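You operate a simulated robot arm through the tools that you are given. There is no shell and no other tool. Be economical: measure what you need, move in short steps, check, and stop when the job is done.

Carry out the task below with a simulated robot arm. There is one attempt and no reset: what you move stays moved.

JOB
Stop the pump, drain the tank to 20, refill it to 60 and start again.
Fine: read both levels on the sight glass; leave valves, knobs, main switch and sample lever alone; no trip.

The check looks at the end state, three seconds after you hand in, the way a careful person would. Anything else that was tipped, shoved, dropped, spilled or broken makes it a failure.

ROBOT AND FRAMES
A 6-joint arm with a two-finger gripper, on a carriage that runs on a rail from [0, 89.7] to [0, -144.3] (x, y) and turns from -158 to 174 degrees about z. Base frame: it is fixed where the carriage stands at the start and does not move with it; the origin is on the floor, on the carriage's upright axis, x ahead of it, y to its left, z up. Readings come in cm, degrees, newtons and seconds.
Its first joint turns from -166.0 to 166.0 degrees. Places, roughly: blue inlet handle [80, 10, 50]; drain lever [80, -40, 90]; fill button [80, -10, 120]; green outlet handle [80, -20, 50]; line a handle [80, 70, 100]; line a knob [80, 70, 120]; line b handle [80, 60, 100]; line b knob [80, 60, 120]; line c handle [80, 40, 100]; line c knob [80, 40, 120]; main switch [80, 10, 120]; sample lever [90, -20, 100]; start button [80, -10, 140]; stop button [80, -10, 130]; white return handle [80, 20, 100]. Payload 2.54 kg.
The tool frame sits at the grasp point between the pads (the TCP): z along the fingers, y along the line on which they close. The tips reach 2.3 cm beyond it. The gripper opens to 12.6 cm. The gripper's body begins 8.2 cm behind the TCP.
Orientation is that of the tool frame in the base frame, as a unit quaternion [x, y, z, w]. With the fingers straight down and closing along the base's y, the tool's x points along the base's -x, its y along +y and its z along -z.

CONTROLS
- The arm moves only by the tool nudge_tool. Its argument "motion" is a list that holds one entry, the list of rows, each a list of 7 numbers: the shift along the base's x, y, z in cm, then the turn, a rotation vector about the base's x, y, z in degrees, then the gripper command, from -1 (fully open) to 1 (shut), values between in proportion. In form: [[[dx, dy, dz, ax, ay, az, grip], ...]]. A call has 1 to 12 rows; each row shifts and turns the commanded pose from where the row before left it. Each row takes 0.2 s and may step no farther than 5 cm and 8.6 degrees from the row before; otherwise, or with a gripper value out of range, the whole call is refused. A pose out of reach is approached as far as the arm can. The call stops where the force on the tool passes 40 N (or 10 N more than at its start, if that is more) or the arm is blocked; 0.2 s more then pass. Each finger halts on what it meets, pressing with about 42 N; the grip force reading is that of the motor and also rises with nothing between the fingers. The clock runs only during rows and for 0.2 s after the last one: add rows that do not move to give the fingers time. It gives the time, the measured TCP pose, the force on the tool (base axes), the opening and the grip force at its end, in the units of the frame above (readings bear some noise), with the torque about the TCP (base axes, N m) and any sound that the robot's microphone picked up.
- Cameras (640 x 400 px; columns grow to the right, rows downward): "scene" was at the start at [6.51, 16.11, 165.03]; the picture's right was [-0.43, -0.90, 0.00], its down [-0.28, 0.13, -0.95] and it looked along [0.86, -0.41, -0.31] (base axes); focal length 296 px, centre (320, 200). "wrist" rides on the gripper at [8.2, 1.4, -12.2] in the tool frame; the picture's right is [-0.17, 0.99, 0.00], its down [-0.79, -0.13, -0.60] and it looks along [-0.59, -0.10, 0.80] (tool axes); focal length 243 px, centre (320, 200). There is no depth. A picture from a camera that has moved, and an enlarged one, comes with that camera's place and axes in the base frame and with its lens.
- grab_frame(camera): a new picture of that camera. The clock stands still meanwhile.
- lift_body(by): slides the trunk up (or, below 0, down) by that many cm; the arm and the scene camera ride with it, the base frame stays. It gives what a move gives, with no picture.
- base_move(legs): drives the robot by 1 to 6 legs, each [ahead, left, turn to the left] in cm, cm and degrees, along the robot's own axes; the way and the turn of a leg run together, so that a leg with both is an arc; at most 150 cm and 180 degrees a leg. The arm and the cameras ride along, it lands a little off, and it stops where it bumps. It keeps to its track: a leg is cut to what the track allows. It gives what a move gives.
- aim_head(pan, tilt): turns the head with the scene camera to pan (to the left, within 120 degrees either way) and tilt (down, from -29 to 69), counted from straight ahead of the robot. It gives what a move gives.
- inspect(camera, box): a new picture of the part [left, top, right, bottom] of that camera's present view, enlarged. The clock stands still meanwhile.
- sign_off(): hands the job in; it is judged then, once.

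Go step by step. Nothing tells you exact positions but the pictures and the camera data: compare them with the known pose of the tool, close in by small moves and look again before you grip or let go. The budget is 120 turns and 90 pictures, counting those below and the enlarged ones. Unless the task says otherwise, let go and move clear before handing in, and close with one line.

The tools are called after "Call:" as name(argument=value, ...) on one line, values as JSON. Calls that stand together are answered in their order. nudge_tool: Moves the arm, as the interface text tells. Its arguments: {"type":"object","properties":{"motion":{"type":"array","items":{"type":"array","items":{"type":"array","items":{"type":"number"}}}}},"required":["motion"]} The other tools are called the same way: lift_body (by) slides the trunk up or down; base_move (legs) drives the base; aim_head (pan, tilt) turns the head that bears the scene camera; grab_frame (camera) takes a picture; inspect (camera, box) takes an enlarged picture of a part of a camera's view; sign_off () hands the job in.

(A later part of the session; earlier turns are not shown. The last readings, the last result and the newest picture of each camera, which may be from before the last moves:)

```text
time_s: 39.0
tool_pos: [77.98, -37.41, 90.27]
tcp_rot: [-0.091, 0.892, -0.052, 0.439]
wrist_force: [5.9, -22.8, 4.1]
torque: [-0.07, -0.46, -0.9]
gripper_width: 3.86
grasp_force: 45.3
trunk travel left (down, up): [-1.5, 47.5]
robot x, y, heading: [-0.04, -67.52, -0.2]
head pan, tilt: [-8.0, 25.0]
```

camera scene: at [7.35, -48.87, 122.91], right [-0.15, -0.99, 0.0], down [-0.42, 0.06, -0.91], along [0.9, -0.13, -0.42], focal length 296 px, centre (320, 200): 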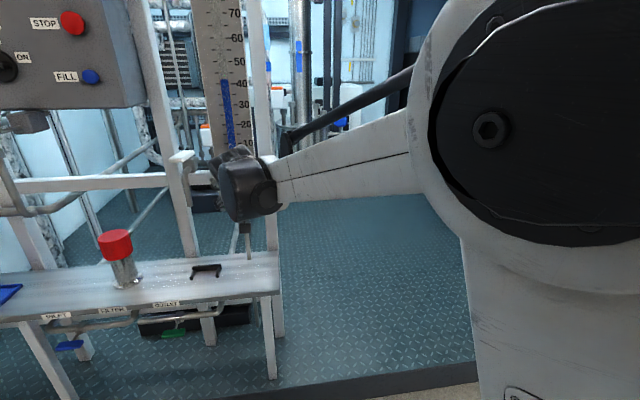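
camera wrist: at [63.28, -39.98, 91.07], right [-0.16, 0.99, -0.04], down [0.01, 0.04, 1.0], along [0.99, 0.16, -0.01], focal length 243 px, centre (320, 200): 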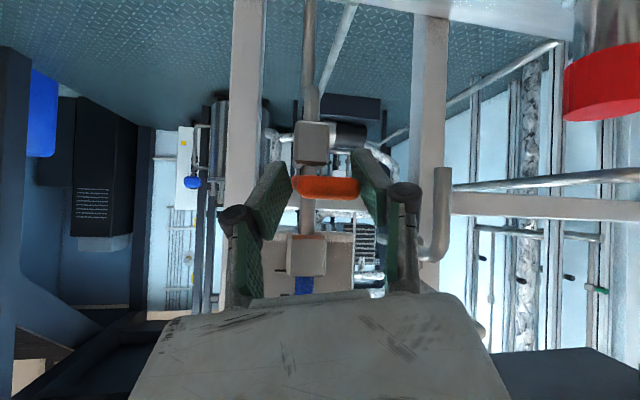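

The grip is still rolled by about 12° about the finger axis. I'll release slightly, take out that roll, shift a little -y and grip again.

Call:
nudge_tool(motion=[[[0, 0, 0, 0, 0, 0, 0.05], [0, -0.2, 0, 4.75, 0, -3.65, 0.05], [0, -0.2, 0, 4.75, 0, -3.65, 0.05], [0, 0, 0, 0, 0, 0, 1], [0, 0, 0, 0, 0, 0, 1], [0, 0, 0, 0, 0, 0, 1]]])

Call:
grab_frame(camera="wrist")

```text
time_s: 40.4
tool_pos: [77.96, -37.15, 90.19]
tcp_rot: [0.001, 0.897, -0.006, 0.442]
wrist_force: [4.0, 11.7, 2.5]
torque: [0.49, -0.17, 0.14]
gripper_width: 3.64
grasp_force: 44.3
trunk travel left (down, up): [-1.5, 47.5]
robot x, y, heading: [-0.22, -67.95, -0.2]
head pan, tilt: [-8.0, 25.0]
```

```text
51 pictures are left
camera wrist: at [63.13, -35.86, 91.17], right [0.11, 0.99, 0.12], down [0.01, -0.12, 0.99], along [0.99, -0.1, -0.02], focal length 243 px, centre (320, 200)
```

wrist: 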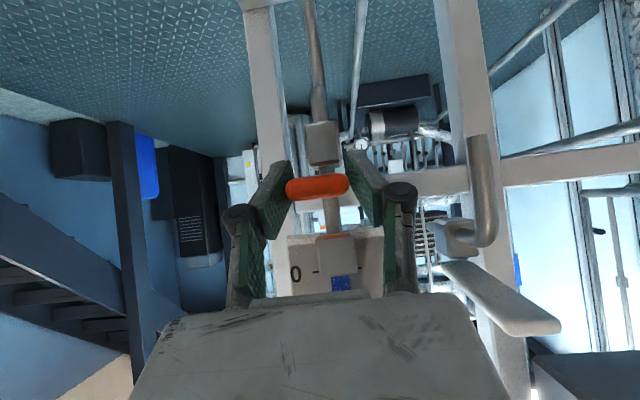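

Square grip now. I'll try moving it downward gently.

Call:
nudge_tool(motion=[[[0, 0, -0.4, 0, 0, 0, 1], [0, 0, -0.5, 0, 0, 0, 1], [0, 0, -0.5, 0, 0, 0, 1], [0, 0, -0.5, 0, 0, 0, 1]]])

Call:
inspect(camera="scene", box=[170, 30, 310, 170])

```text
time_s: 41.4
tool_pos: [77.9, -37.24, 88.43]
tcp_rot: [0.0, 0.897, -0.006, 0.442]
wrist_force: [-0.4, 19.4, 19.1]
torque: [0.17, -1.5, 0.49]
gripper_width: 3.69
grasp_force: 44.8
trunk travel left (down, up): [-1.5, 47.5]
robot x, y, heading: [-0.04, -67.51, -0.1]
head pan, tilt: [-8.0, 25.0]
```

```text
2.86 times, centred on (240, 100) of scene
camera zoom: at [7.16, -48.7, 122.91], right [-0.14, -0.99, 0.0], down [-0.42, 0.06, -0.91], along [0.9, -0.13, -0.42], focal length 846 px, centre (549, 486)
```

zoom: 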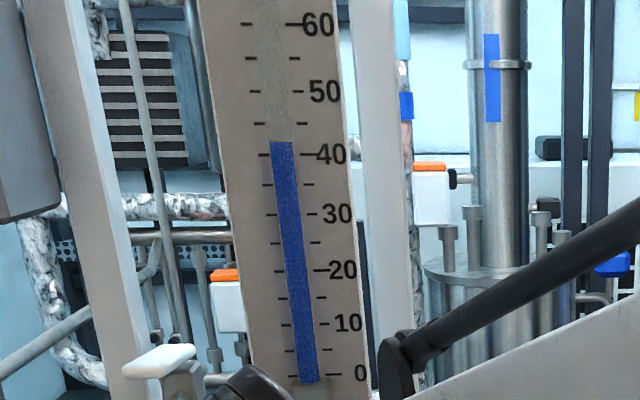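

It yields downward with a spring-like 19 N, and the whole glass is visible. I'll push further down along its arc and look at the level.

Call:
nudge_tool(motion=[[[0, 0, -0.6, 0, 0, 0, 1], [0.1, 0, -0.6, 0, 0, 0, 1], [0.1, 0, -0.6, 0, 0, 0, 1], [0.1, 0, -0.6, 0, 0, 0, 1]]])

Call:
inspect(camera="scene", box=[170, 30, 310, 170])

```text
time_s: 42.4
tool_pos: [78.32, -37.3, 85.92]
tcp_rot: [0.0, 0.897, -0.005, 0.442]
wrist_force: [1.5, 25.7, 8.3]
torque: [-0.08, -0.41, 0.28]
gripper_width: 3.04
grasp_force: 45.1
trunk travel left (down, up): [-1.5, 47.5]
robot x, y, heading: [0.16, -67.24, -0.4]
head pan, tilt: [-8.0, 25.0]
```

```text
2.86 times, centred on (240, 100) of scene
camera zoom: at [7.24, -48.65, 122.89], right [-0.14, -0.99, 0.0], down [-0.42, 0.06, -0.91], along [0.9, -0.13, -0.42], focal length 846 px, centre (549, 486)
```

zoom: 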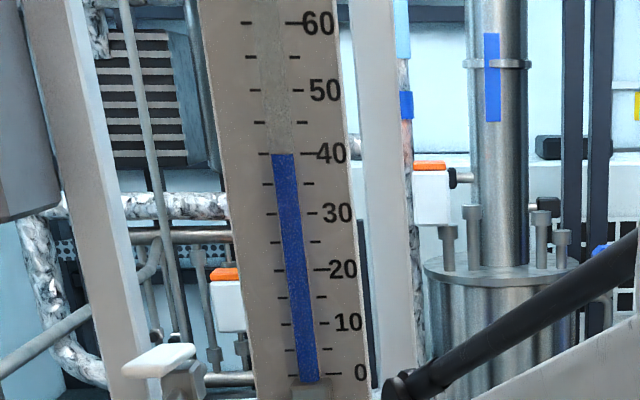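

The level dropped to 40, so it drains. I'll hold for a second and check grip and rate.

Call:
nudge_tool(motion=[[[0, 0, 0, 0, 0, 0, 1], [0, 0, 0, 0, 0, 0, 1], [0, 0, 0, 0, 0, 0, 1], [0, 0, 0, 0, 0, 0, 1]]])

Call:
inspect(camera="scene", box=[170, 30, 310, 170])

Call:
grab_frame(camera="wrist")

```text
time_s: 43.4
tool_pos: [78.24, -37.42, 85.96]
tcp_rot: [0.0, 0.897, -0.007, 0.441]
wrist_force: [-1.1, 26.0, 5.7]
torque: [-0.2, -0.15, 0.33]
gripper_width: 2.98
grasp_force: 44.9
trunk travel left (down, up): [-1.5, 47.5]
robot x, y, heading: [0.2, -67.77, -0.5]
head pan, tilt: [-8.0, 25.0]
```

```text
2.86 times, centred on (240, 100) of scene
camera zoom: at [7.25, -48.64, 122.89], right [-0.14, -0.99, 0.0], down [-0.42, 0.06, -0.91], along [0.9, -0.13, -0.42], focal length 846 px, centre (549, 486)
```

zoom: 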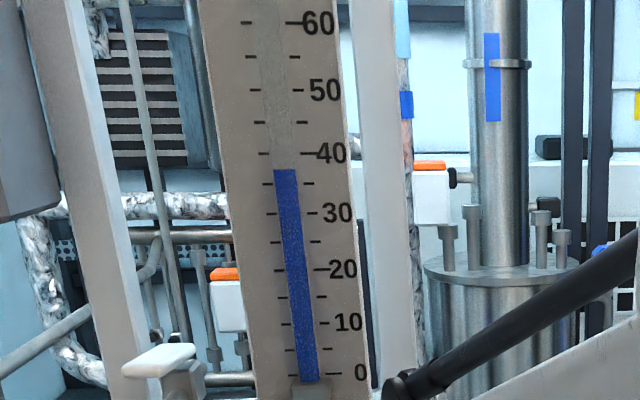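

```text
47 pictures are left
camera wrist: at [63.4, -35.87, 86.88], right [0.11, 0.99, 0.12], down [0.01, -0.12, 0.99], along [0.99, -0.1, -0.02], focal length 243 px, centre (320, 200)
```

wrist: 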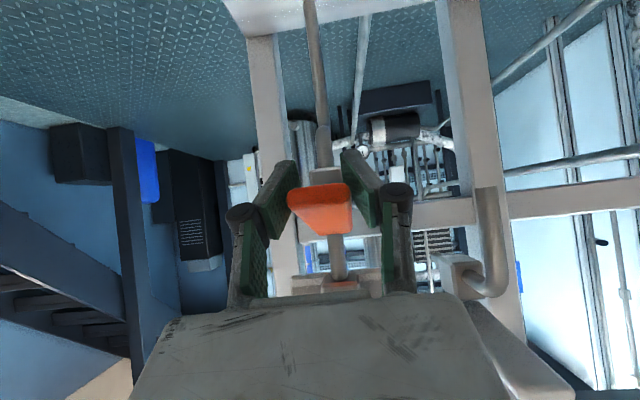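

Draining at about 2.8 per second and now near 37.4. The lever is held 30° down. I'll hold for another 2.6 s.

Call:
nudge_tool(motion=[[[0, 0, 0, 0, 0, 0, 1], [0, 0, 0, 0, 0, 0, 1], [0, 0, 0, 0, 0, 0, 1], [0, 0, 0, 0, 0, 0, 1], [0, 0, 0, 0, 0, 0, 1], [0, 0, 0, 0, 0, 0, 1], [0, 0, 0, 0, 0, 0, 1], [0, 0, 0, 0, 0, 0, 1], [0, 0, 0, 0, 0, 0, 1], [0, 0, 0, 0, 0, 0, 1], [0, 0, 0, 0, 0, 0, 1], [0, 0, 0, 0, 0, 0, 1]]])

Call:
inspect(camera="scene", box=[170, 30, 310, 170])

```text
time_s: 46.0
tool_pos: [78.2, -37.31, 85.95]
tcp_rot: [0.0, 0.897, -0.005, 0.441]
wrist_force: [-5.5, 24.7, -2.0]
torque: [-0.2, 0.29, 0.26]
gripper_width: 2.99
grasp_force: 44.9
trunk travel left (down, up): [-1.5, 47.5]
robot x, y, heading: [0.0, -67.5, -0.2]
head pan, tilt: [-8.0, 25.0]
```

```text
2.86 times, centred on (240, 100) of scene
camera zoom: at [7.27, -48.63, 122.88], right [-0.14, -0.99, 0.0], down [-0.42, 0.06, -0.91], along [0.9, -0.13, -0.42], focal length 846 px, centre (549, 486)
```

zoom: 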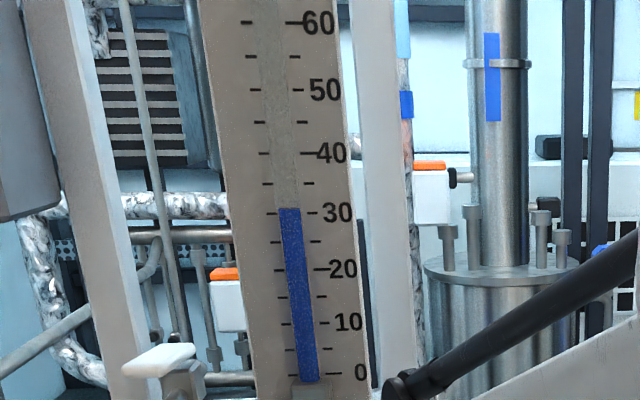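

Now about 30.9 at about 2.5 per second. I'll hold for another 2.6 s, to about 24.5.

Call:
nudge_tool(motion=[[[0, 0, 0, 0, 0, 0, 1], [0, 0, 0, 0, 0, 0, 1], [0, 0, 0, 0, 0, 0, 1], [0, 0, 0, 0, 0, 0, 1], [0, 0, 0, 0, 0, 0, 1], [0, 0, 0, 0, 0, 0, 1], [0, 0, 0, 0, 0, 0, 1], [0, 0, 0, 0, 0, 0, 1], [0, 0, 0, 0, 0, 0, 1], [0, 0, 0, 0, 0, 0, 1], [0, 0, 0, 0, 0, 0, 1], [0, 0, 0, 0, 0, 0, 1]]])

Call:
inspect(camera="scene", box=[200, 90, 280, 170])

```text
time_s: 48.6
tool_pos: [78.17, -37.4, 85.78]
tcp_rot: [0.0, 0.897, -0.006, 0.441]
wrist_force: [-7.5, 24.6, -5.4]
torque: [-0.2, 0.51, 0.26]
gripper_width: 2.96
grasp_force: 45.0
trunk travel left (down, up): [-1.5, 47.5]
robot x, y, heading: [-0.04, -67.67, -0.3]
head pan, tilt: [-8.0, 25.0]
```

```text
5.00 times, centred on (240, 130) of scene
camera zoom: at [7.27, -48.63, 122.88], right [-0.14, -0.99, 0.0], down [-0.42, 0.06, -0.91], along [0.9, -0.13, -0.42], focal length 1480 px, centre (720, 550)
```

zoom: 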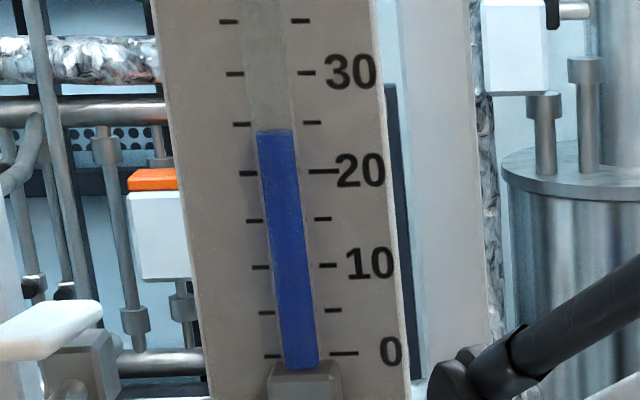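

Level about 24.2. I'll hold 0.8 s more, then check and begin closing.

Call:
nudge_tool(motion=[[[0, 0, 0, 0, 0, 0, 1], [0, 0, 0, 0, 0, 0, 1], [0, 0, 0, 0, 0, 0, 1]]])

Call:
inspect(camera="scene", box=[200, 90, 280, 170])

```text
time_s: 49.4
tool_pos: [78.28, -37.29, 85.83]
tcp_rot: [0.0, 0.897, -0.006, 0.441]
wrist_force: [-7.7, 24.4, -4.5]
torque: [-0.19, 0.54, 0.22]
gripper_width: 2.93
grasp_force: 45.1
trunk travel left (down, up): [-1.5, 47.5]
robot x, y, heading: [-0.13, -67.74, -0.4]
head pan, tilt: [-8.0, 25.0]
```

```text
5.00 times, centred on (240, 130) of scene
camera zoom: at [7.28, -48.63, 122.88], right [-0.14, -0.99, 0.0], down [-0.42, 0.06, -0.91], along [0.9, -0.13, -0.42], focal length 1480 px, centre (720, 550)
```

zoom: 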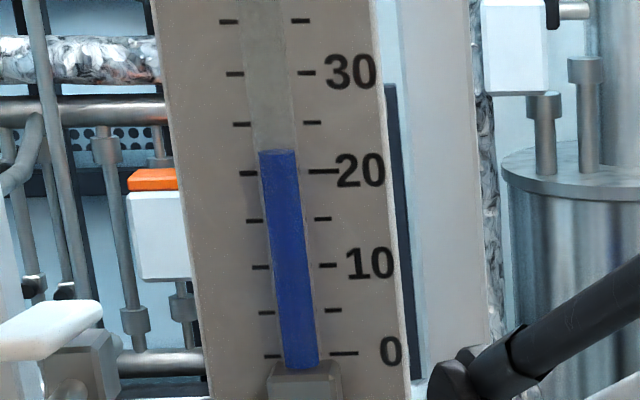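

Level about 22. I'll close now by lifting along the arc back to level.

Call:
nudge_tool(motion=[[[0, 0.1, 1.2, 0, 0, 0, 1], [-0.1, 0, 1.2, 0, 0, 0, 1], [-0.1, 0, 1.2, 0, 0, 0, 1], [-0.1, 0, 0.7, 0, 0, 0, 1]]])

Call:
inspect(camera="scene", box=[200, 90, 280, 170])

Call:
grab_frame(camera="wrist")

```text
time_s: 50.0
tool_pos: [78.29, -37.33, 87.64]
tcp_rot: [0.002, 0.899, -0.007, 0.438]
wrist_force: [12.5, 9.0, -32.9]
torque: [-0.13, 0.66, 0.06]
gripper_width: 1.75
grasp_force: 42.0
trunk travel left (down, up): [-1.5, 47.5]
robot x, y, heading: [-0.14, -67.63, -0.3]
head pan, tilt: [-8.0, 25.0]
stopped in row 3: the force on the tool passed its limit at 52 N (the readings are from after the stop); the commanded pose is now the measured one
```

```text
5.00 times, centred on (240, 130) of scene
camera zoom: at [7.57, -48.65, 122.84], right [-0.14, -0.99, 0.0], down [-0.42, 0.06, -0.91], along [0.9, -0.13, -0.42], focal length 1480 px, centre (720, 550)
```

zoom: 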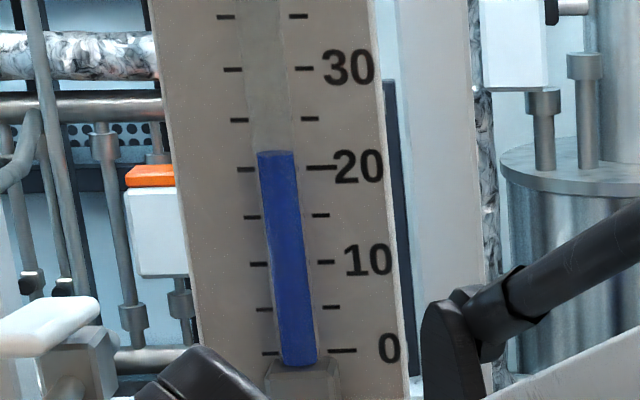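

```text
42 pictures are left
camera wrist: at [63.48, -35.84, 88.71], right [0.11, 0.99, 0.12], down [0.01, -0.12, 0.99], along [0.99, -0.11, -0.03], focal length 243 px, centre (320, 200)
```

wrist: 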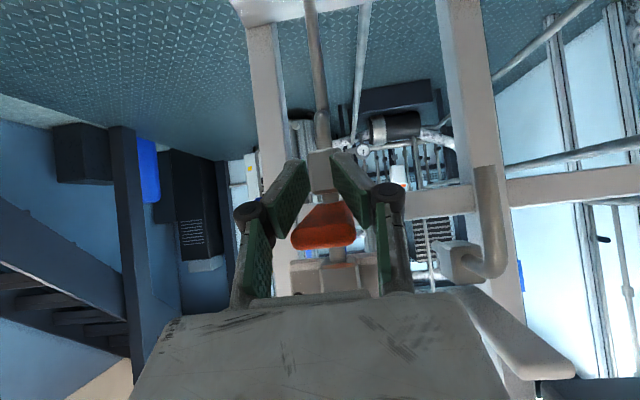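

The lever is back up level (closed) and the level stands at about 21.6; the pads slid below it. I'll open, come back up to lever height and check that the level stays steady.

Call:
nudge_tool(motion=[[[0, 0, 0, 0, 0, 0, 0.05], [0, 0, 0, 0, 0, 0, 0.05], [0, 0, 0, 0, 0, 0, 0.05], [-0.2, 0.1, 1.3, 0, 0, 0, 0.05], [-0.2, 0.1, 1.3, 0, 0, 0, 0.05], [0, 0, 0, 0, 0, 0, 0.05]]])

Call:
inspect(camera="scene", box=[200, 90, 280, 170])

Call:
grab_frame(camera="wrist")

```text
time_s: 51.4
tool_pos: [77.69, -37.25, 90.65]
tcp_rot: [0.002, 0.898, -0.007, 0.441]
wrist_force: [0.4, -0.6, 1.1]
torque: [0.0, 0.01, 0.0]
gripper_width: 5.99
grasp_force: 0.1
trunk travel left (down, up): [-1.5, 47.5]
robot x, y, heading: [0.3, -67.71, -0.3]
head pan, tilt: [-8.0, 25.0]
```

```text
5.00 times, centred on (240, 130) of scene
camera zoom: at [7.3, -48.79, 122.91], right [-0.14, -0.99, 0.0], down [-0.42, 0.06, -0.91], along [0.9, -0.13, -0.42], focal length 1480 px, centre (720, 550)
```

zoom: 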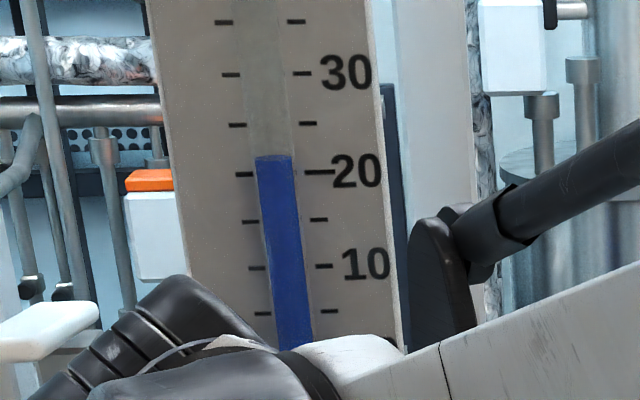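

```text
40 pictures are left
camera wrist: at [62.88, -35.77, 91.67], right [0.11, 0.99, 0.12], down [0.01, -0.12, 0.99], along [0.99, -0.11, -0.02], focal length 243 px, centre (320, 200)
```

wrist: 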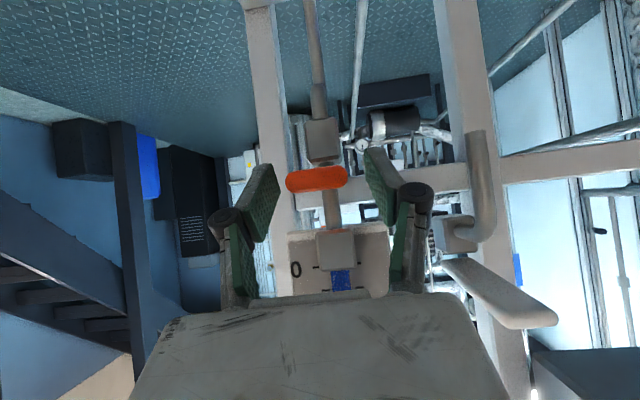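

Steady at 21.6 with the lever closed. I'll regrip and give it one brief dip to shed about 1.5.

Call:
nudge_tool(motion=[[[0, 0, -0.4, 0, 0, 0, 0.4], [0, 0, 0, 0, 0, 0, 1], [0, 0, 0, 0, 0, 0, 1], [0, 0, 0, 0, 0, 0, 1], [0, 0, -1.2, 0, 0, 0, 1], [0.1, 0, -1.2, 0, 0, 0, 1], [0.1, 0, -1.2, 0, 0, 0, 1], [-0.1, 0, 1.2, 0, 0, 0, 1], [-0.1, 0, 1.2, 0, 0, 0, 1], [0, 0, 0.8, 0, 0, 0, 1], [0, 0, 0, 0, 0, 0, 0.05], [0, 0, 0, 0, 0, 0, 0.05]]])

Call:
inspect(camera="scene", box=[200, 90, 280, 170])

Call:
grab_frame(camera="wrist")

```text
time_s: 53.5
tool_pos: [77.7, -37.32, 88.77]
tcp_rot: [0.003, 0.9, -0.006, 0.437]
wrist_force: [13.6, 3.9, -23.1]
torque: [-0.06, -0.05, 0.18]
gripper_width: 2.93
grasp_force: 45.0
trunk travel left (down, up): [-1.5, 47.5]
robot x, y, heading: [-0.11, -68.01, -0.1]
head pan, tilt: [-8.0, 25.0]
stopped in row 10: the force on the tool passed its limit at 50 N (the readings are from after the stop); the commanded pose is now the measured one
```

```text
5.00 times, centred on (240, 130) of scene
camera zoom: at [7.53, -48.71, 122.87], right [-0.14, -0.99, 0.0], down [-0.42, 0.06, -0.91], along [0.9, -0.13, -0.42], focal length 1480 px, centre (720, 550)
```

zoom: 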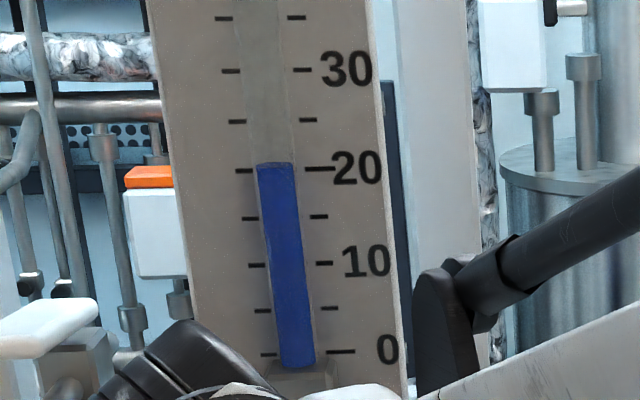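

```text
38 pictures are left
camera wrist: at [62.99, -35.75, 89.86], right [0.12, 0.99, 0.12], down [0.02, -0.12, 0.99], along [0.99, -0.11, -0.03], focal length 243 px, centre (320, 200)
```

wrist: 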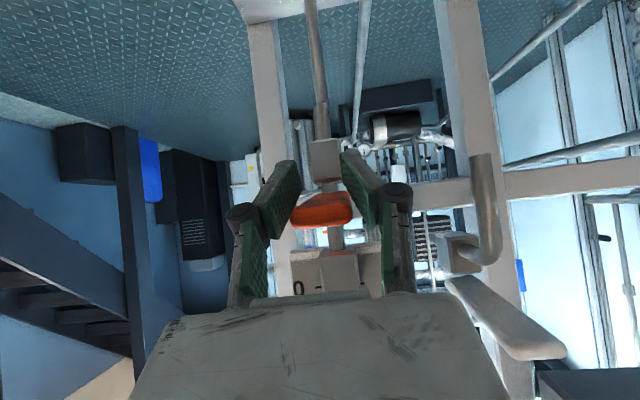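

Level about 20.6 with the lever up at its stop. I'll let go, back out along the finger axis and verify the lever is closed and the level holds.

Call:
nudge_tool(motion=[[[0, 0, 0, 0, 0, 0, -0.1], [0, 0, 0, 0, 0, 0, -0.1], [0, 0, 0, 0, 0, 0, -0.1], [0, 0, 0, 0, 0, 0, -0.1], [-2.5, 0, 1, 0, 0, 0, -0.1], [-2.5, 0, 1, 0, 0, 0, -0.1], [-2.5, 0, 1, 0, 0, 0, -0.1], [-2.5, 0, 1, 0, 0, 0, -0.1], [-3, 0, 1, 0, 0, 0, -0.1], [-3, 0, 1, 0, 0, 0, -0.1]]])

Call:
grab_frame(camera="wrist")

Call:
inspect(camera="scene", box=[170, 30, 310, 170])

```text
time_s: 55.7
tool_pos: [61.66, -37.49, 95.07]
tcp_rot: [0.004, 0.899, -0.007, 0.437]
wrist_force: [-0.3, 0.2, -0.4]
torque: [0.0, -0.01, 0.0]
gripper_width: 6.94
grasp_force: 0.1
trunk travel left (down, up): [-1.5, 47.5]
robot x, y, heading: [0.26, -67.75, -0.3]
head pan, tilt: [-8.0, 25.0]
```

```text
37 pictures are left
camera wrist: at [46.79, -35.89, 96.08], right [0.11, 0.99, 0.12], down [0.02, -0.12, 0.99], along [0.99, -0.11, -0.03], focal length 243 px, centre (320, 200)
```

wrist: 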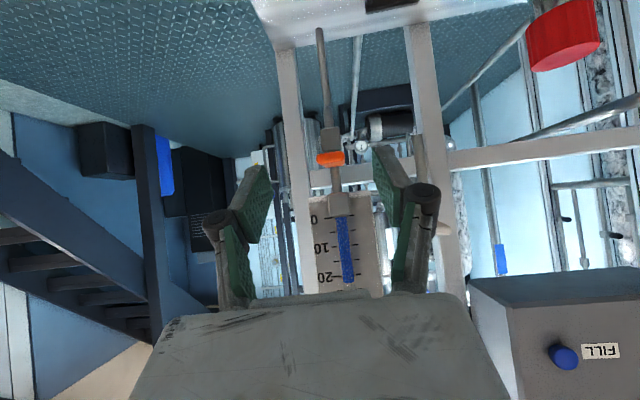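

```text
2.86 times, centred on (240, 100) of scene
camera zoom: at [7.38, -48.79, 122.9], right [-0.14, -0.99, 0.0], down [-0.42, 0.06, -0.91], along [0.9, -0.13, -0.42], focal length 846 px, centre (549, 486)
```

zoom: 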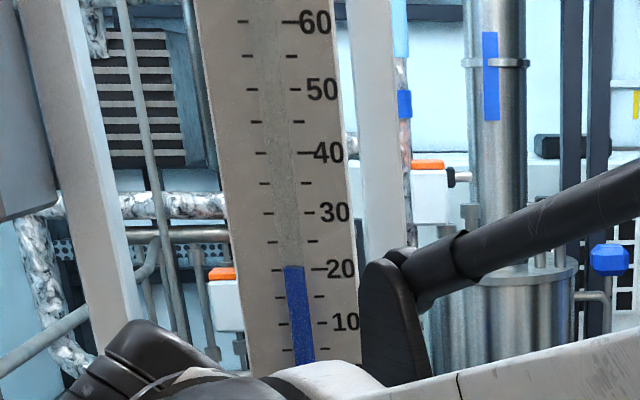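

Level holds at about 20.5 and the lever is up. Next is the FILL button: I'll raise the trunk, drive back left and turn the tool horizontal with the fingers shut.

Call:
lift_body(by=38)

Call:
base_move(legs=[[0, 67, 0]])

Call:
nudge_tool(motion=[[[0, -3.3, -1.2, 0, -6.3, 0, 1], [0, -3.3, -1.2, 0, -6.3, 0, 1], [0, -3.3, -1.2, 0, -6.4, 0, 1], [0, -3.3, -1.2, 0, -6.4, 0, 1], [0, -3.3, -1.2, 0, -6.4, 0, 1], [0, -3.3, -1.2, 0, -6.3, 0, 1], [0, -3.3, -1.2, 0, 0, 0, 1], [0, -3.3, -1.2, 0, 0, 0, 1], [0, -3.3, -1.2, 0, 0, 0, 1], [0, -3.3, -1.2, 0, 0, 0, 1], [0, -3.3, -0.6, 0, 0, 0, 1], [0, -3, 0, 0, 0, 0, 1]]])

Call:
grab_frame(camera="scene")

Call:
grab_frame(camera="wrist")

```text
time_s: 59.4
tool_pos: [61.55, -37.44, 133.01]
tcp_rot: [0.003, 0.899, -0.007, 0.437]
wrist_force: [-0.1, -0.5, 0.3]
torque: [-0.03, 0.04, -0.03]
gripper_width: 6.95
grasp_force: 0.0
trunk travel left (down, up): [-39.5, 9.5]
robot x, y, heading: [0.53, -67.7, -0.0]
head pan, tilt: [-8.0, 25.0]
```

```text
time_s: 63.1
tool_pos: [61.41, 30.23, 133.02]
tcp_rot: [0.003, 0.899, -0.006, 0.437]
wrist_force: [-0.7, 0.7, 0.3]
torque: [-0.02, -0.03, -0.03]
gripper_width: 6.93
grasp_force: 0.1
trunk travel left (down, up): [-39.5, 9.5]
robot x, y, heading: [0.11, -0.26, -0.2]
head pan, tilt: [-8.0, 25.0]
```

```text
time_s: 65.7
tool_pos: [61.39, -9.09, 120.43]
tcp_rot: [0.002, 0.707, -0.004, 0.707]
wrist_force: [-1.1, 0.0, -0.1]
torque: [0.0, 0.0, 0.0]
gripper_width: 0.0
grasp_force: 28.4
trunk travel left (down, up): [-39.5, 9.5]
robot x, y, heading: [-0.13, -0.24, -0.0]
head pan, tilt: [-8.0, 25.0]
```

```text
35 pictures are left
camera scene: at [7.21, 18.55, 160.91], right [-0.14, -0.99, 0.0], down [-0.42, 0.06, -0.91], along [0.9, -0.13, -0.42], focal length 296 px, centre (320, 200)
```

scene: 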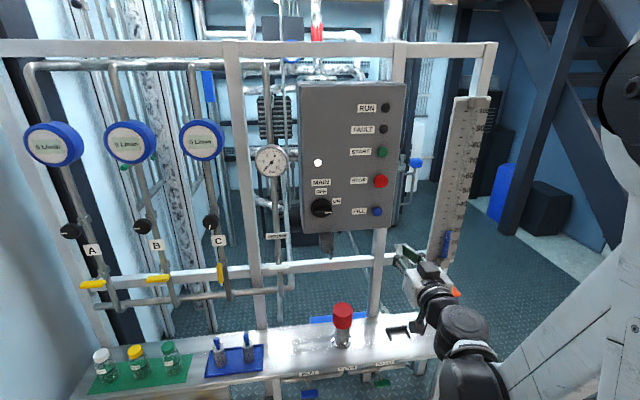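

```text
34 pictures are left
camera wrist: at [49.03, -7.7, 112.27], right [0.01, 0.99, 0.16], down [-0.6, -0.12, 0.79], along [0.8, -0.11, 0.59], focal length 243 px, centre (320, 200)
```

wrist: 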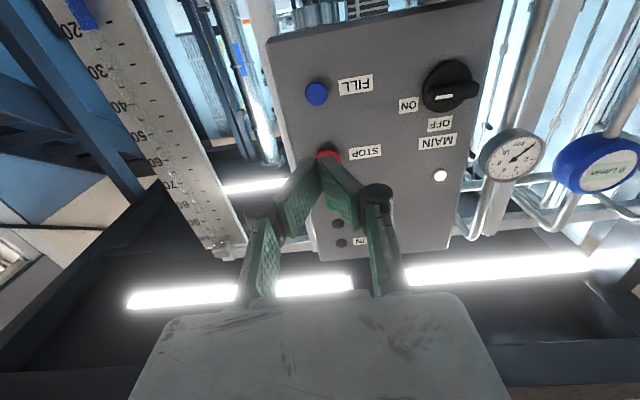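

FILL is right on the tool axis (0.4 cm to -y), and the glass is well in view. I'll move up close to the button.

Call:
nudge_tool(motion=[[[4, -0.2, 0, 0, 0, 0, 1], [4, -0.1, 0, 0, 0, 0, 1], [4, -0.1, 0, 0, 0, 0, 1], [4, 0, 0, 0, 0, 0, 1], [1, 0, 0, 0, 0, 0, 1], [0, 0, 0, 0, 0, 0, 1]]])

Call:
grab_frame(camera="wrist")

Call:
inspect(camera="scene", box=[340, 90, 500, 250])

```text
time_s: 67.1
tool_pos: [78.57, -9.48, 120.52]
tcp_rot: [0.004, 0.707, -0.005, 0.707]
wrist_force: [0.2, -1.4, 0.6]
torque: [-0.02, 0.03, 0.02]
gripper_width: 0.01
grasp_force: 28.3
trunk travel left (down, up): [-39.5, 9.5]
robot x, y, heading: [-0.36, -0.37, -0.2]
head pan, tilt: [-8.0, 25.0]
```

```text
33 pictures are left
camera wrist: at [66.11, -8.1, 112.39], right [0.01, 0.99, 0.16], down [-0.6, -0.12, 0.79], along [0.8, -0.11, 0.59], focal length 243 px, centre (320, 200)
```

wrist: 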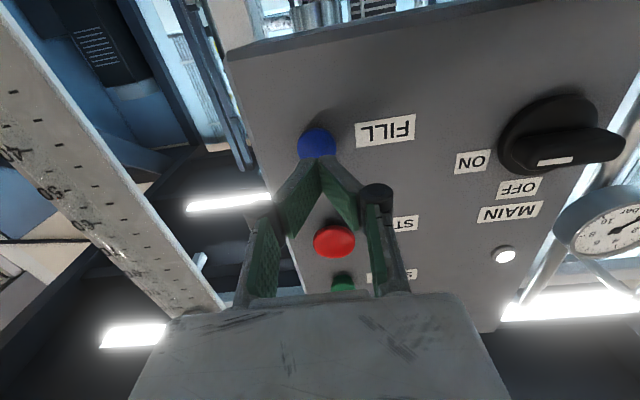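

```text
2.50 times, centred on (420, 170) of scene
camera zoom: at [7.18, 18.56, 160.91], right [-0.14, -0.99, 0.0], down [-0.42, 0.06, -0.91], along [0.9, -0.13, -0.42], focal length 740 px, centre (70, 275)
```

zoom: 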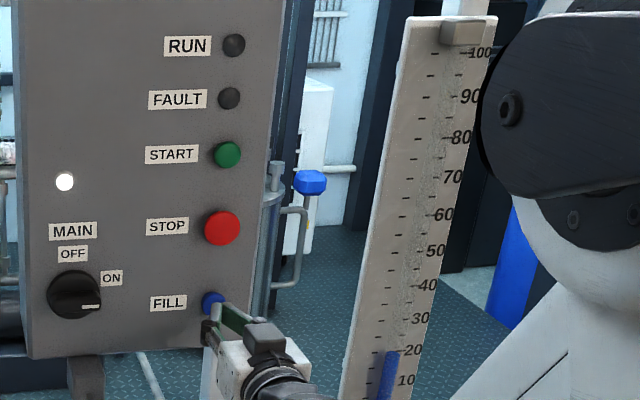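

Aligned on FILL, and the glass is clearly readable. I'll press slowly and check whether filling starts.

Call:
nudge_tool(motion=[[[1, 0, 0, 0, 0, 0, 1], [0.5, 0, 0, 0, 0, 0, 1], [0.4, 0, 0, 0, 0, 0, 1], [0.4, 0, 0, 0, 0, 0, 1]]])

Call:
inspect(camera="scene", box=[340, 90, 500, 250])

```text
time_s: 68.1
tool_pos: [80.71, -9.58, 120.44]
tcp_rot: [0.005, 0.707, -0.005, 0.707]
wrist_force: [-0.3, -0.9, -0.4]
torque: [0.0, 0.0, 0.01]
gripper_width: 0.02
grasp_force: 28.7
trunk travel left (down, up): [-39.5, 9.5]
robot x, y, heading: [0.17, -0.52, -0.2]
head pan, tilt: [-8.0, 25.0]
```

```text
2.50 times, centred on (420, 170) of scene
camera zoom: at [7.21, 18.56, 160.91], right [-0.14, -0.99, 0.0], down [-0.42, 0.06, -0.91], along [0.9, -0.13, -0.42], focal length 740 px, centre (70, 275)
```

zoom: 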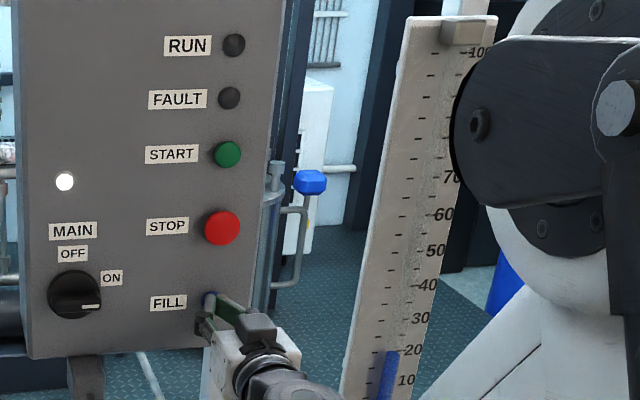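

No contact yet. I'll continue in 0.3 cm steps.

Call:
nudge_tool(motion=[[[0.4, 0, 0, 0, 0, 0, 1], [0.3, 0, 0, 0, 0, 0, 1], [0.3, 0, 0, 0, 0, 0, 1]]])

Call:
inspect(camera="scene", box=[340, 90, 500, 250])

```text
time_s: 68.9
tool_pos: [81.47, -9.59, 120.44]
tcp_rot: [0.003, 0.706, -0.006, 0.708]
wrist_force: [-24.3, 0.0, -8.1]
torque: [-0.04, 0.21, 0.02]
gripper_width: 0.62
grasp_force: 28.5
trunk travel left (down, up): [-39.5, 9.5]
robot x, y, heading: [0.11, -0.2, -0.1]
head pan, tilt: [-8.0, 25.0]
heard: click
```

```text
2.50 times, centred on (420, 170) of scene
camera zoom: at [7.01, 18.55, 160.91], right [-0.14, -0.99, 0.0], down [-0.42, 0.06, -0.91], along [0.9, -0.13, -0.42], focal length 740 px, centre (70, 275)
```

zoom: 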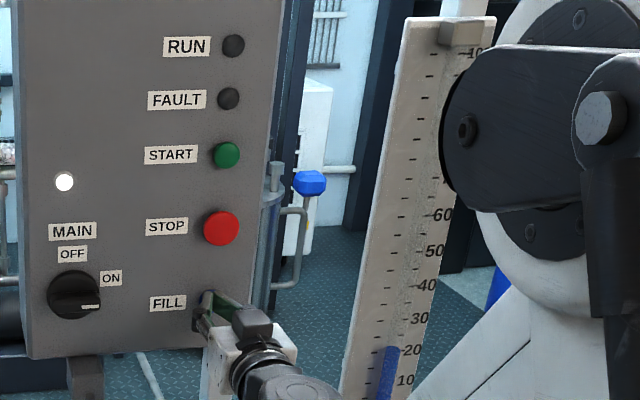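

A click, and the level seems to be starting up. I'll hold for 0.8 s to measure the rate.

Call:
nudge_tool(motion=[[[0, 0, 0, 0, 0, 0, 1], [0, 0, 0, 0, 0, 0, 1], [0, 0, 0, 0, 0, 0, 1]]])

Call:
inspect(camera="scene", box=[400, 130, 480, 250])

```text
time_s: 69.7
tool_pos: [81.51, -9.49, 120.56]
tcp_rot: [0.004, 0.706, -0.006, 0.708]
wrist_force: [-25.5, -1.3, -2.7]
torque: [-0.01, 0.13, -0.03]
gripper_width: 0.62
grasp_force: 28.6
trunk travel left (down, up): [-39.5, 9.5]
robot x, y, heading: [0.43, -0.38, -0.1]
head pan, tilt: [-8.0, 25.0]
```

```text
3.33 times, centred on (440, 190) of scene
camera zoom: at [6.96, 18.54, 160.93], right [-0.14, -0.99, 0.0], down [-0.42, 0.06, -0.91], along [0.9, -0.13, -0.42], focal length 987 px, centre (-80, 233)
```

zoom: 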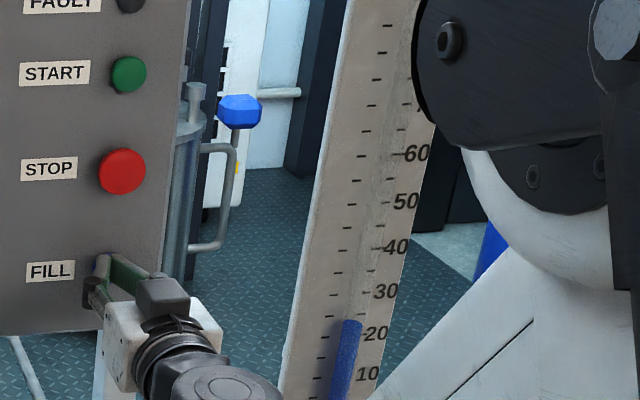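

Filling: about 23 now, at roughly 2 per second. I'll hold for 2.6 s.

Call:
nudge_tool(motion=[[[0, 0, 0, 0, 0, 0, 1], [0, 0, 0, 0, 0, 0, 1], [0, 0, 0, 0, 0, 0, 1], [0, 0, 0, 0, 0, 0, 1], [0, 0, 0, 0, 0, 0, 1], [0, 0, 0, 0, 0, 0, 1], [0, 0, 0, 0, 0, 0, 1], [0, 0, 0, 0, 0, 0, 1], [0, 0, 0, 0, 0, 0, 1], [0, 0, 0, 0, 0, 0, 1], [0, 0, 0, 0, 0, 0, 1], [0, 0, 0, 0, 0, 0, 1]]])

Call:
inspect(camera="scene", box=[400, 130, 480, 250])

```text
time_s: 72.3
tool_pos: [81.46, -9.5, 120.56]
tcp_rot: [0.003, 0.706, -0.005, 0.708]
wrist_force: [-23.6, -0.2, -0.5]
torque: [0.0, 0.07, 0.0]
gripper_width: 0.62
grasp_force: 27.9
trunk travel left (down, up): [-39.5, 9.5]
robot x, y, heading: [-0.2, -0.42, -0.0]
head pan, tilt: [-8.0, 25.0]
```

```text
3.33 times, centred on (440, 190) of scene
camera zoom: at [6.94, 18.56, 160.92], right [-0.14, -0.99, 0.0], down [-0.42, 0.06, -0.91], along [0.9, -0.13, -0.42], focal length 987 px, centre (-80, 233)
```

zoom: 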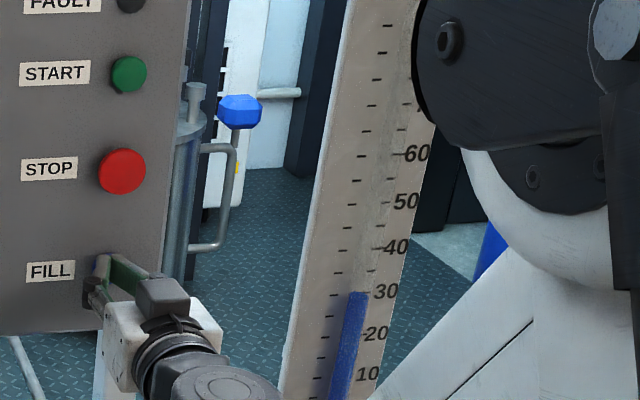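

About 29.8 now, at 2.65 per second. I'll hold for three more 2.6 s spells, to about 50, and look.

Call:
nudge_tool(motion=[[[0, 0, 0, 0, 0, 0, 1], [0, 0, 0, 0, 0, 0, 1], [0, 0, 0, 0, 0, 0, 1], [0, 0, 0, 0, 0, 0, 1], [0, 0, 0, 0, 0, 0, 1], [0, 0, 0, 0, 0, 0, 1], [0, 0, 0, 0, 0, 0, 1], [0, 0, 0, 0, 0, 0, 1], [0, 0, 0, 0, 0, 0, 1], [0, 0, 0, 0, 0, 0, 1], [0, 0, 0, 0, 0, 0, 1], [0, 0, 0, 0, 0, 0, 1]]])

Call:
nudge_tool(motion=[[[0, 0, 0, 0, 0, 0, 1], [0, 0, 0, 0, 0, 0, 1], [0, 0, 0, 0, 0, 0, 1], [0, 0, 0, 0, 0, 0, 1], [0, 0, 0, 0, 0, 0, 1], [0, 0, 0, 0, 0, 0, 1], [0, 0, 0, 0, 0, 0, 1], [0, 0, 0, 0, 0, 0, 1], [0, 0, 0, 0, 0, 0, 1], [0, 0, 0, 0, 0, 0, 1], [0, 0, 0, 0, 0, 0, 1], [0, 0, 0, 0, 0, 0, 1]]])

Call:
nudge_tool(motion=[[[0, 0, 0, 0, 0, 0, 1], [0, 0, 0, 0, 0, 0, 1], [0, 0, 0, 0, 0, 0, 1], [0, 0, 0, 0, 0, 0, 1], [0, 0, 0, 0, 0, 0, 1], [0, 0, 0, 0, 0, 0, 1], [0, 0, 0, 0, 0, 0, 1], [0, 0, 0, 0, 0, 0, 1], [0, 0, 0, 0, 0, 0, 1], [0, 0, 0, 0, 0, 0, 1], [0, 0, 0, 0, 0, 0, 1], [0, 0, 0, 0, 0, 0, 1]]])

Call:
inspect(camera="scene", box=[400, 130, 480, 250])

```text
time_s: 74.9
tool_pos: [81.59, -9.49, 120.51]
tcp_rot: [0.003, 0.706, -0.004, 0.708]
wrist_force: [-25.5, 0.3, -0.1]
torque: [-0.01, 0.04, -0.01]
gripper_width: 0.57
grasp_force: 28.7
trunk travel left (down, up): [-39.5, 9.5]
robot x, y, heading: [0.07, -0.17, -0.0]
head pan, tilt: [-8.0, 25.0]
```

```text
time_s: 77.5
tool_pos: [81.53, -9.49, 120.54]
tcp_rot: [0.004, 0.706, -0.006, 0.708]
wrist_force: [-25.1, 0.3, -0.2]
torque: [-0.03, 0.05, -0.01]
gripper_width: 0.6
grasp_force: 28.5
trunk travel left (down, up): [-39.5, 9.5]
robot x, y, heading: [0.04, -0.18, -0.0]
head pan, tilt: [-8.0, 25.0]
```

```text
time_s: 80.1
tool_pos: [81.59, -9.51, 120.56]
tcp_rot: [0.004, 0.706, -0.005, 0.708]
wrist_force: [-25.0, 0.5, 0.9]
torque: [0.0, 0.07, 0.0]
gripper_width: 0.62
grasp_force: 28.5
trunk travel left (down, up): [-39.5, 9.5]
robot x, y, heading: [-0.23, -0.1, -0.2]
head pan, tilt: [-8.0, 25.0]
```

```text
3.33 times, centred on (440, 190) of scene
camera zoom: at [6.94, 18.56, 160.92], right [-0.14, -0.99, 0.0], down [-0.42, 0.06, -0.91], along [0.9, -0.13, -0.42], focal length 987 px, centre (-80, 233)
```

zoom: 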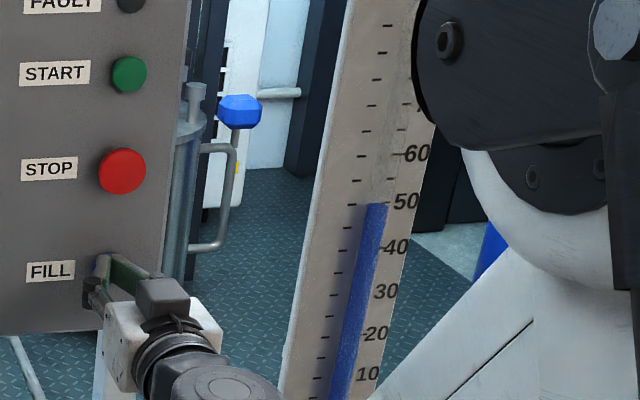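

Now about 50. I'll hold for another 2.6 s, to about 56.6.

Call:
nudge_tool(motion=[[[0, 0, 0, 0, 0, 0, 1], [0, 0, 0, 0, 0, 0, 1], [0, 0, 0, 0, 0, 0, 1], [0, 0, 0, 0, 0, 0, 1], [0, 0, 0, 0, 0, 0, 1], [0, 0, 0, 0, 0, 0, 1], [0, 0, 0, 0, 0, 0, 1], [0, 0, 0, 0, 0, 0, 1], [0, 0, 0, 0, 0, 0, 1], [0, 0, 0, 0, 0, 0, 1], [0, 0, 0, 0, 0, 0, 1], [0, 0, 0, 0, 0, 0, 1]]])

Call:
inspect(camera="scene", box=[420, 140, 480, 200])

```text
time_s: 82.7
tool_pos: [81.4, -9.42, 120.56]
tcp_rot: [0.003, 0.706, -0.004, 0.708]
wrist_force: [-24.8, 0.6, 0.4]
torque: [0.0, 0.09, 0.02]
gripper_width: 0.61
grasp_force: 28.7
trunk travel left (down, up): [-39.5, 9.5]
robot x, y, heading: [0.06, -0.41, -0.1]
head pan, tilt: [-8.0, 25.0]
```

```text
6.67 times, centred on (450, 170) of scene
camera zoom: at [6.94, 18.56, 160.92], right [-0.14, -0.99, 0.0], down [-0.42, 0.06, -0.91], along [0.9, -0.13, -0.42], focal length 1974 px, centre (-547, 400)
```

zoom: 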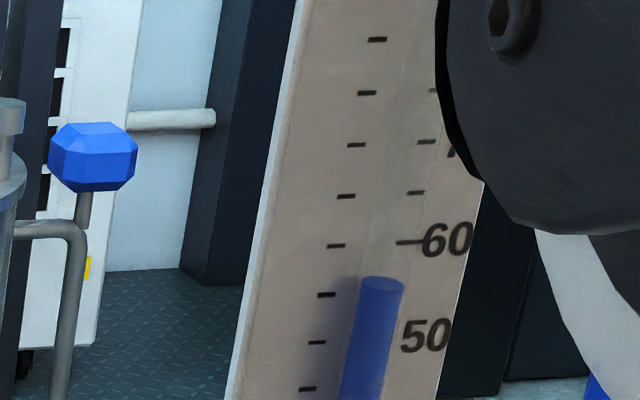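

Reading about 56.3. I'll hold 1.0 s more and then back off at once in the same call.

Call:
nudge_tool(motion=[[[0, 0, 0, 0, 0, 0, 1], [0, 0, 0, 0, 0, 0, 1], [0, 0, 0, 0, 0, 0, 1], [0, 0, 0, 0, 0, 0, 1], [0, 0, 0, 0, 0, 0, 1], [-2, 0, 0, 0, 0, 0, 1], [-2, 0, 0, 0, 0, 0, 1]]])

Call:
inspect(camera="scene", box=[420, 140, 480, 200])

```text
time_s: 84.3
tool_pos: [77.87, -9.52, 120.38]
tcp_rot: [0.004, 0.707, -0.006, 0.707]
wrist_force: [-0.7, 0.4, -0.6]
torque: [0.0, 0.01, -0.04]
gripper_width: 0.0
grasp_force: 27.8
trunk travel left (down, up): [-39.5, 9.5]
robot x, y, heading: [-0.48, -0.1, 0.1]
head pan, tilt: [-8.0, 25.0]
```

```text
6.67 times, centred on (450, 170) of scene
camera zoom: at [7.25, 18.56, 160.91], right [-0.14, -0.99, 0.0], down [-0.42, 0.06, -0.91], along [0.9, -0.13, -0.42], focal length 1974 px, centre (-547, 400)
```

zoom: 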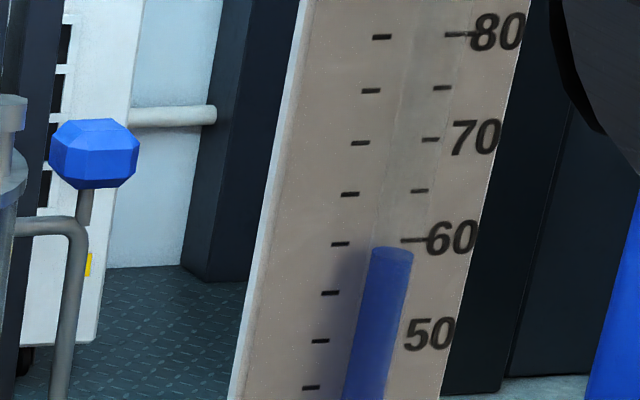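

Filling stopped with a reading near 58.7–59.3, allowing for looking down on it. I'll retract and lower the camera to that height for an exact reading.

Call:
nudge_tool(motion=[[[-4, 0, 0, 0, 0, 0, 1], [-4, 0, 0, 0, 0, 0, 1], [-4, 0, 0, 0, 0, 0, 1], [-4, 0, 0, 0, 0, 0, 1]]])

Call:
lift_body(by=-30)

Call:
grab_frame(camera="scene")

```text
time_s: 85.3
tool_pos: [61.78, -9.52, 120.44]
tcp_rot: [0.003, 0.707, -0.004, 0.707]
wrist_force: [0.2, 0.5, 0.3]
torque: [0.01, -0.01, 0.02]
gripper_width: 0.0
grasp_force: 28.2
trunk travel left (down, up): [-39.5, 9.5]
robot x, y, heading: [-0.03, -0.22, 0.1]
head pan, tilt: [-8.0, 25.0]
```

```text
time_s: 88.3
tool_pos: [61.82, -9.54, 90.35]
tcp_rot: [0.004, 0.707, -0.005, 0.707]
wrist_force: [-0.3, -0.4, 1.0]
torque: [-0.02, 0.03, 0.01]
gripper_width: 0.01
grasp_force: 28.5
trunk travel left (down, up): [-9.5, 39.5]
robot x, y, heading: [-0.06, -0.25, 0.1]
head pan, tilt: [-8.0, 25.0]
```

```text
24 pictures are left
camera scene: at [7.22, 18.56, 130.92], right [-0.14, -0.99, 0.0], down [-0.42, 0.06, -0.91], along [0.9, -0.13, -0.42], focal length 296 px, centre (320, 200)
```

scene: 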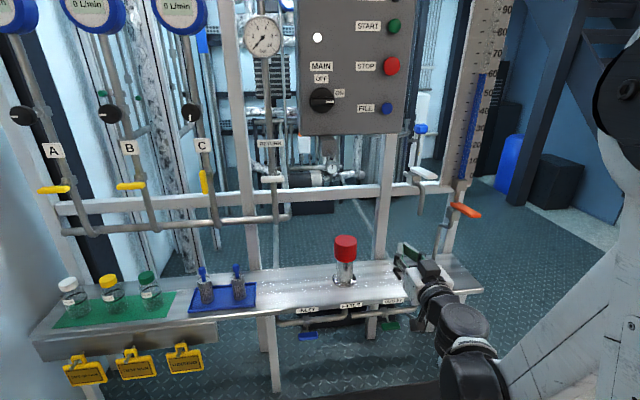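

Call:
inspect(camera="scene", box=[450, 40, 520, 110])

```text
5.71 times, centred on (485, 75) of scene
camera zoom: at [7.22, 18.56, 130.92], right [-0.14, -0.99, 0.0], down [-0.42, 0.06, -0.91], along [0.9, -0.13, -0.42], focal length 1692 px, centre (-623, 914)
```

zoom: 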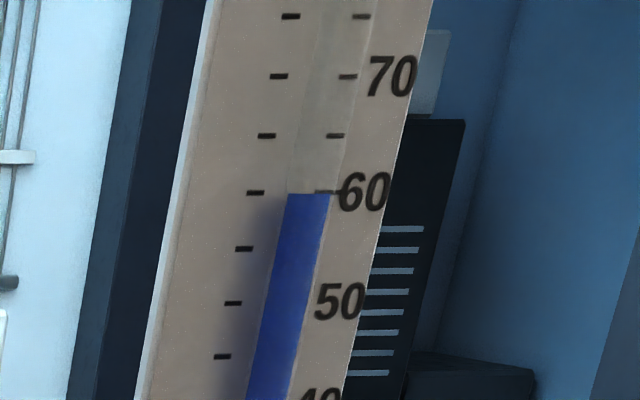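

At eye level it reads 59.8, so the fill is right. Now for START at z≈138.7: I'll raise the trunk, line up and approach.

Call:
lift_body(by=38)

Call:
nudge_tool(motion=[[[0, 0, 3.5, 0, 0, 0, 1], [0, 0, 3.5, 0, 0, 0, 1], [0, 0, 3.3, 0, 0, 0, 1], [4, 0, 0, 0, 0, 0, 1], [4, 0, 0, 0, 0, 0, 1], [4, 0, 0, 0, 0, 0, 1], [0, 0, 0, 0, 0, 0, 1]]])

Call:
grab_frame(camera="wrist")

```text
time_s: 92.0
tool_pos: [61.82, -9.62, 128.3]
tcp_rot: [0.004, 0.707, -0.005, 0.707]
wrist_force: [-0.3, -0.7, -0.4]
torque: [0.01, 0.0, -0.02]
gripper_width: 0.01
grasp_force: 27.9
trunk travel left (down, up): [-47.5, 1.5]
robot x, y, heading: [-0.04, -0.18, -0.1]
head pan, tilt: [-8.0, 25.0]
```

```text
time_s: 93.6
tool_pos: [74.07, -9.33, 138.62]
tcp_rot: [0.004, 0.707, -0.004, 0.707]
wrist_force: [1.2, -0.2, -0.5]
torque: [0.0, 0.0, 0.0]
gripper_width: 0.0
grasp_force: 28.1
trunk travel left (down, up): [-47.5, 1.5]
robot x, y, heading: [0.04, -0.79, 0.0]
head pan, tilt: [-8.0, 25.0]
```

```text
22 pictures are left
camera wrist: at [61.67, -7.89, 130.44], right [0.01, 0.99, 0.16], down [-0.6, -0.12, 0.79], along [0.8, -0.11, 0.59], focal length 243 px, centre (320, 200)
```

wrist: 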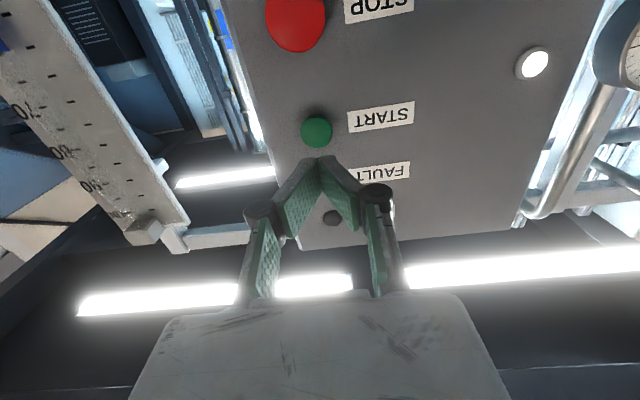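

START is aligned. I'll press it in fine steps.

Call:
nudge_tool(motion=[[[3, -0.2, 0.1, 0, 0, 0, 1], [3, 0, 0, 0, 0, 0, 1], [0.6, 0, 0, 0, 0, 0, 1], [0.4, 0, 0, 0, 0, 0, 1], [0.3, 0, 0, 0, 0, 0, 1], [0.3, 0, 0, 0, 0, 0, 1]]])

Call:
inspect(camera="scene", box=[300, 90, 520, 250])

```text
time_s: 95.0
tool_pos: [81.41, -9.83, 138.84]
tcp_rot: [0.004, 0.706, -0.006, 0.708]
wrist_force: [-13.9, -1.0, -6.4]
torque: [-0.02, 0.15, -0.01]
gripper_width: 0.6
grasp_force: 28.4
trunk travel left (down, up): [-47.5, 1.5]
robot x, y, heading: [-0.0, -0.55, -0.0]
head pan, tilt: [-8.0, 25.0]
heard: click
```

```text
2.50 times, centred on (410, 170) of scene
camera zoom: at [7.08, 18.54, 168.91], right [-0.14, -0.99, 0.0], down [-0.42, 0.06, -0.91], along [0.9, -0.13, -0.42], focal length 740 px, centre (95, 275)
```

zoom: 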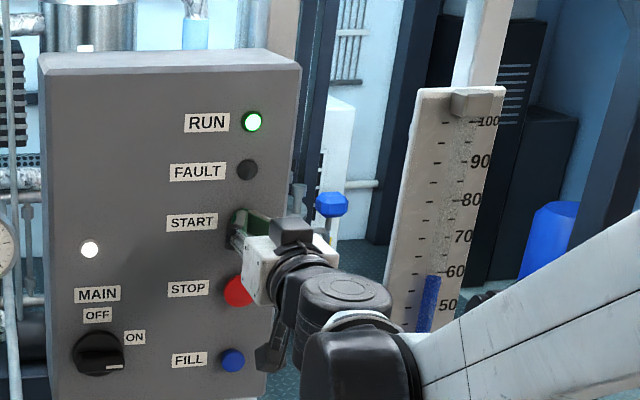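

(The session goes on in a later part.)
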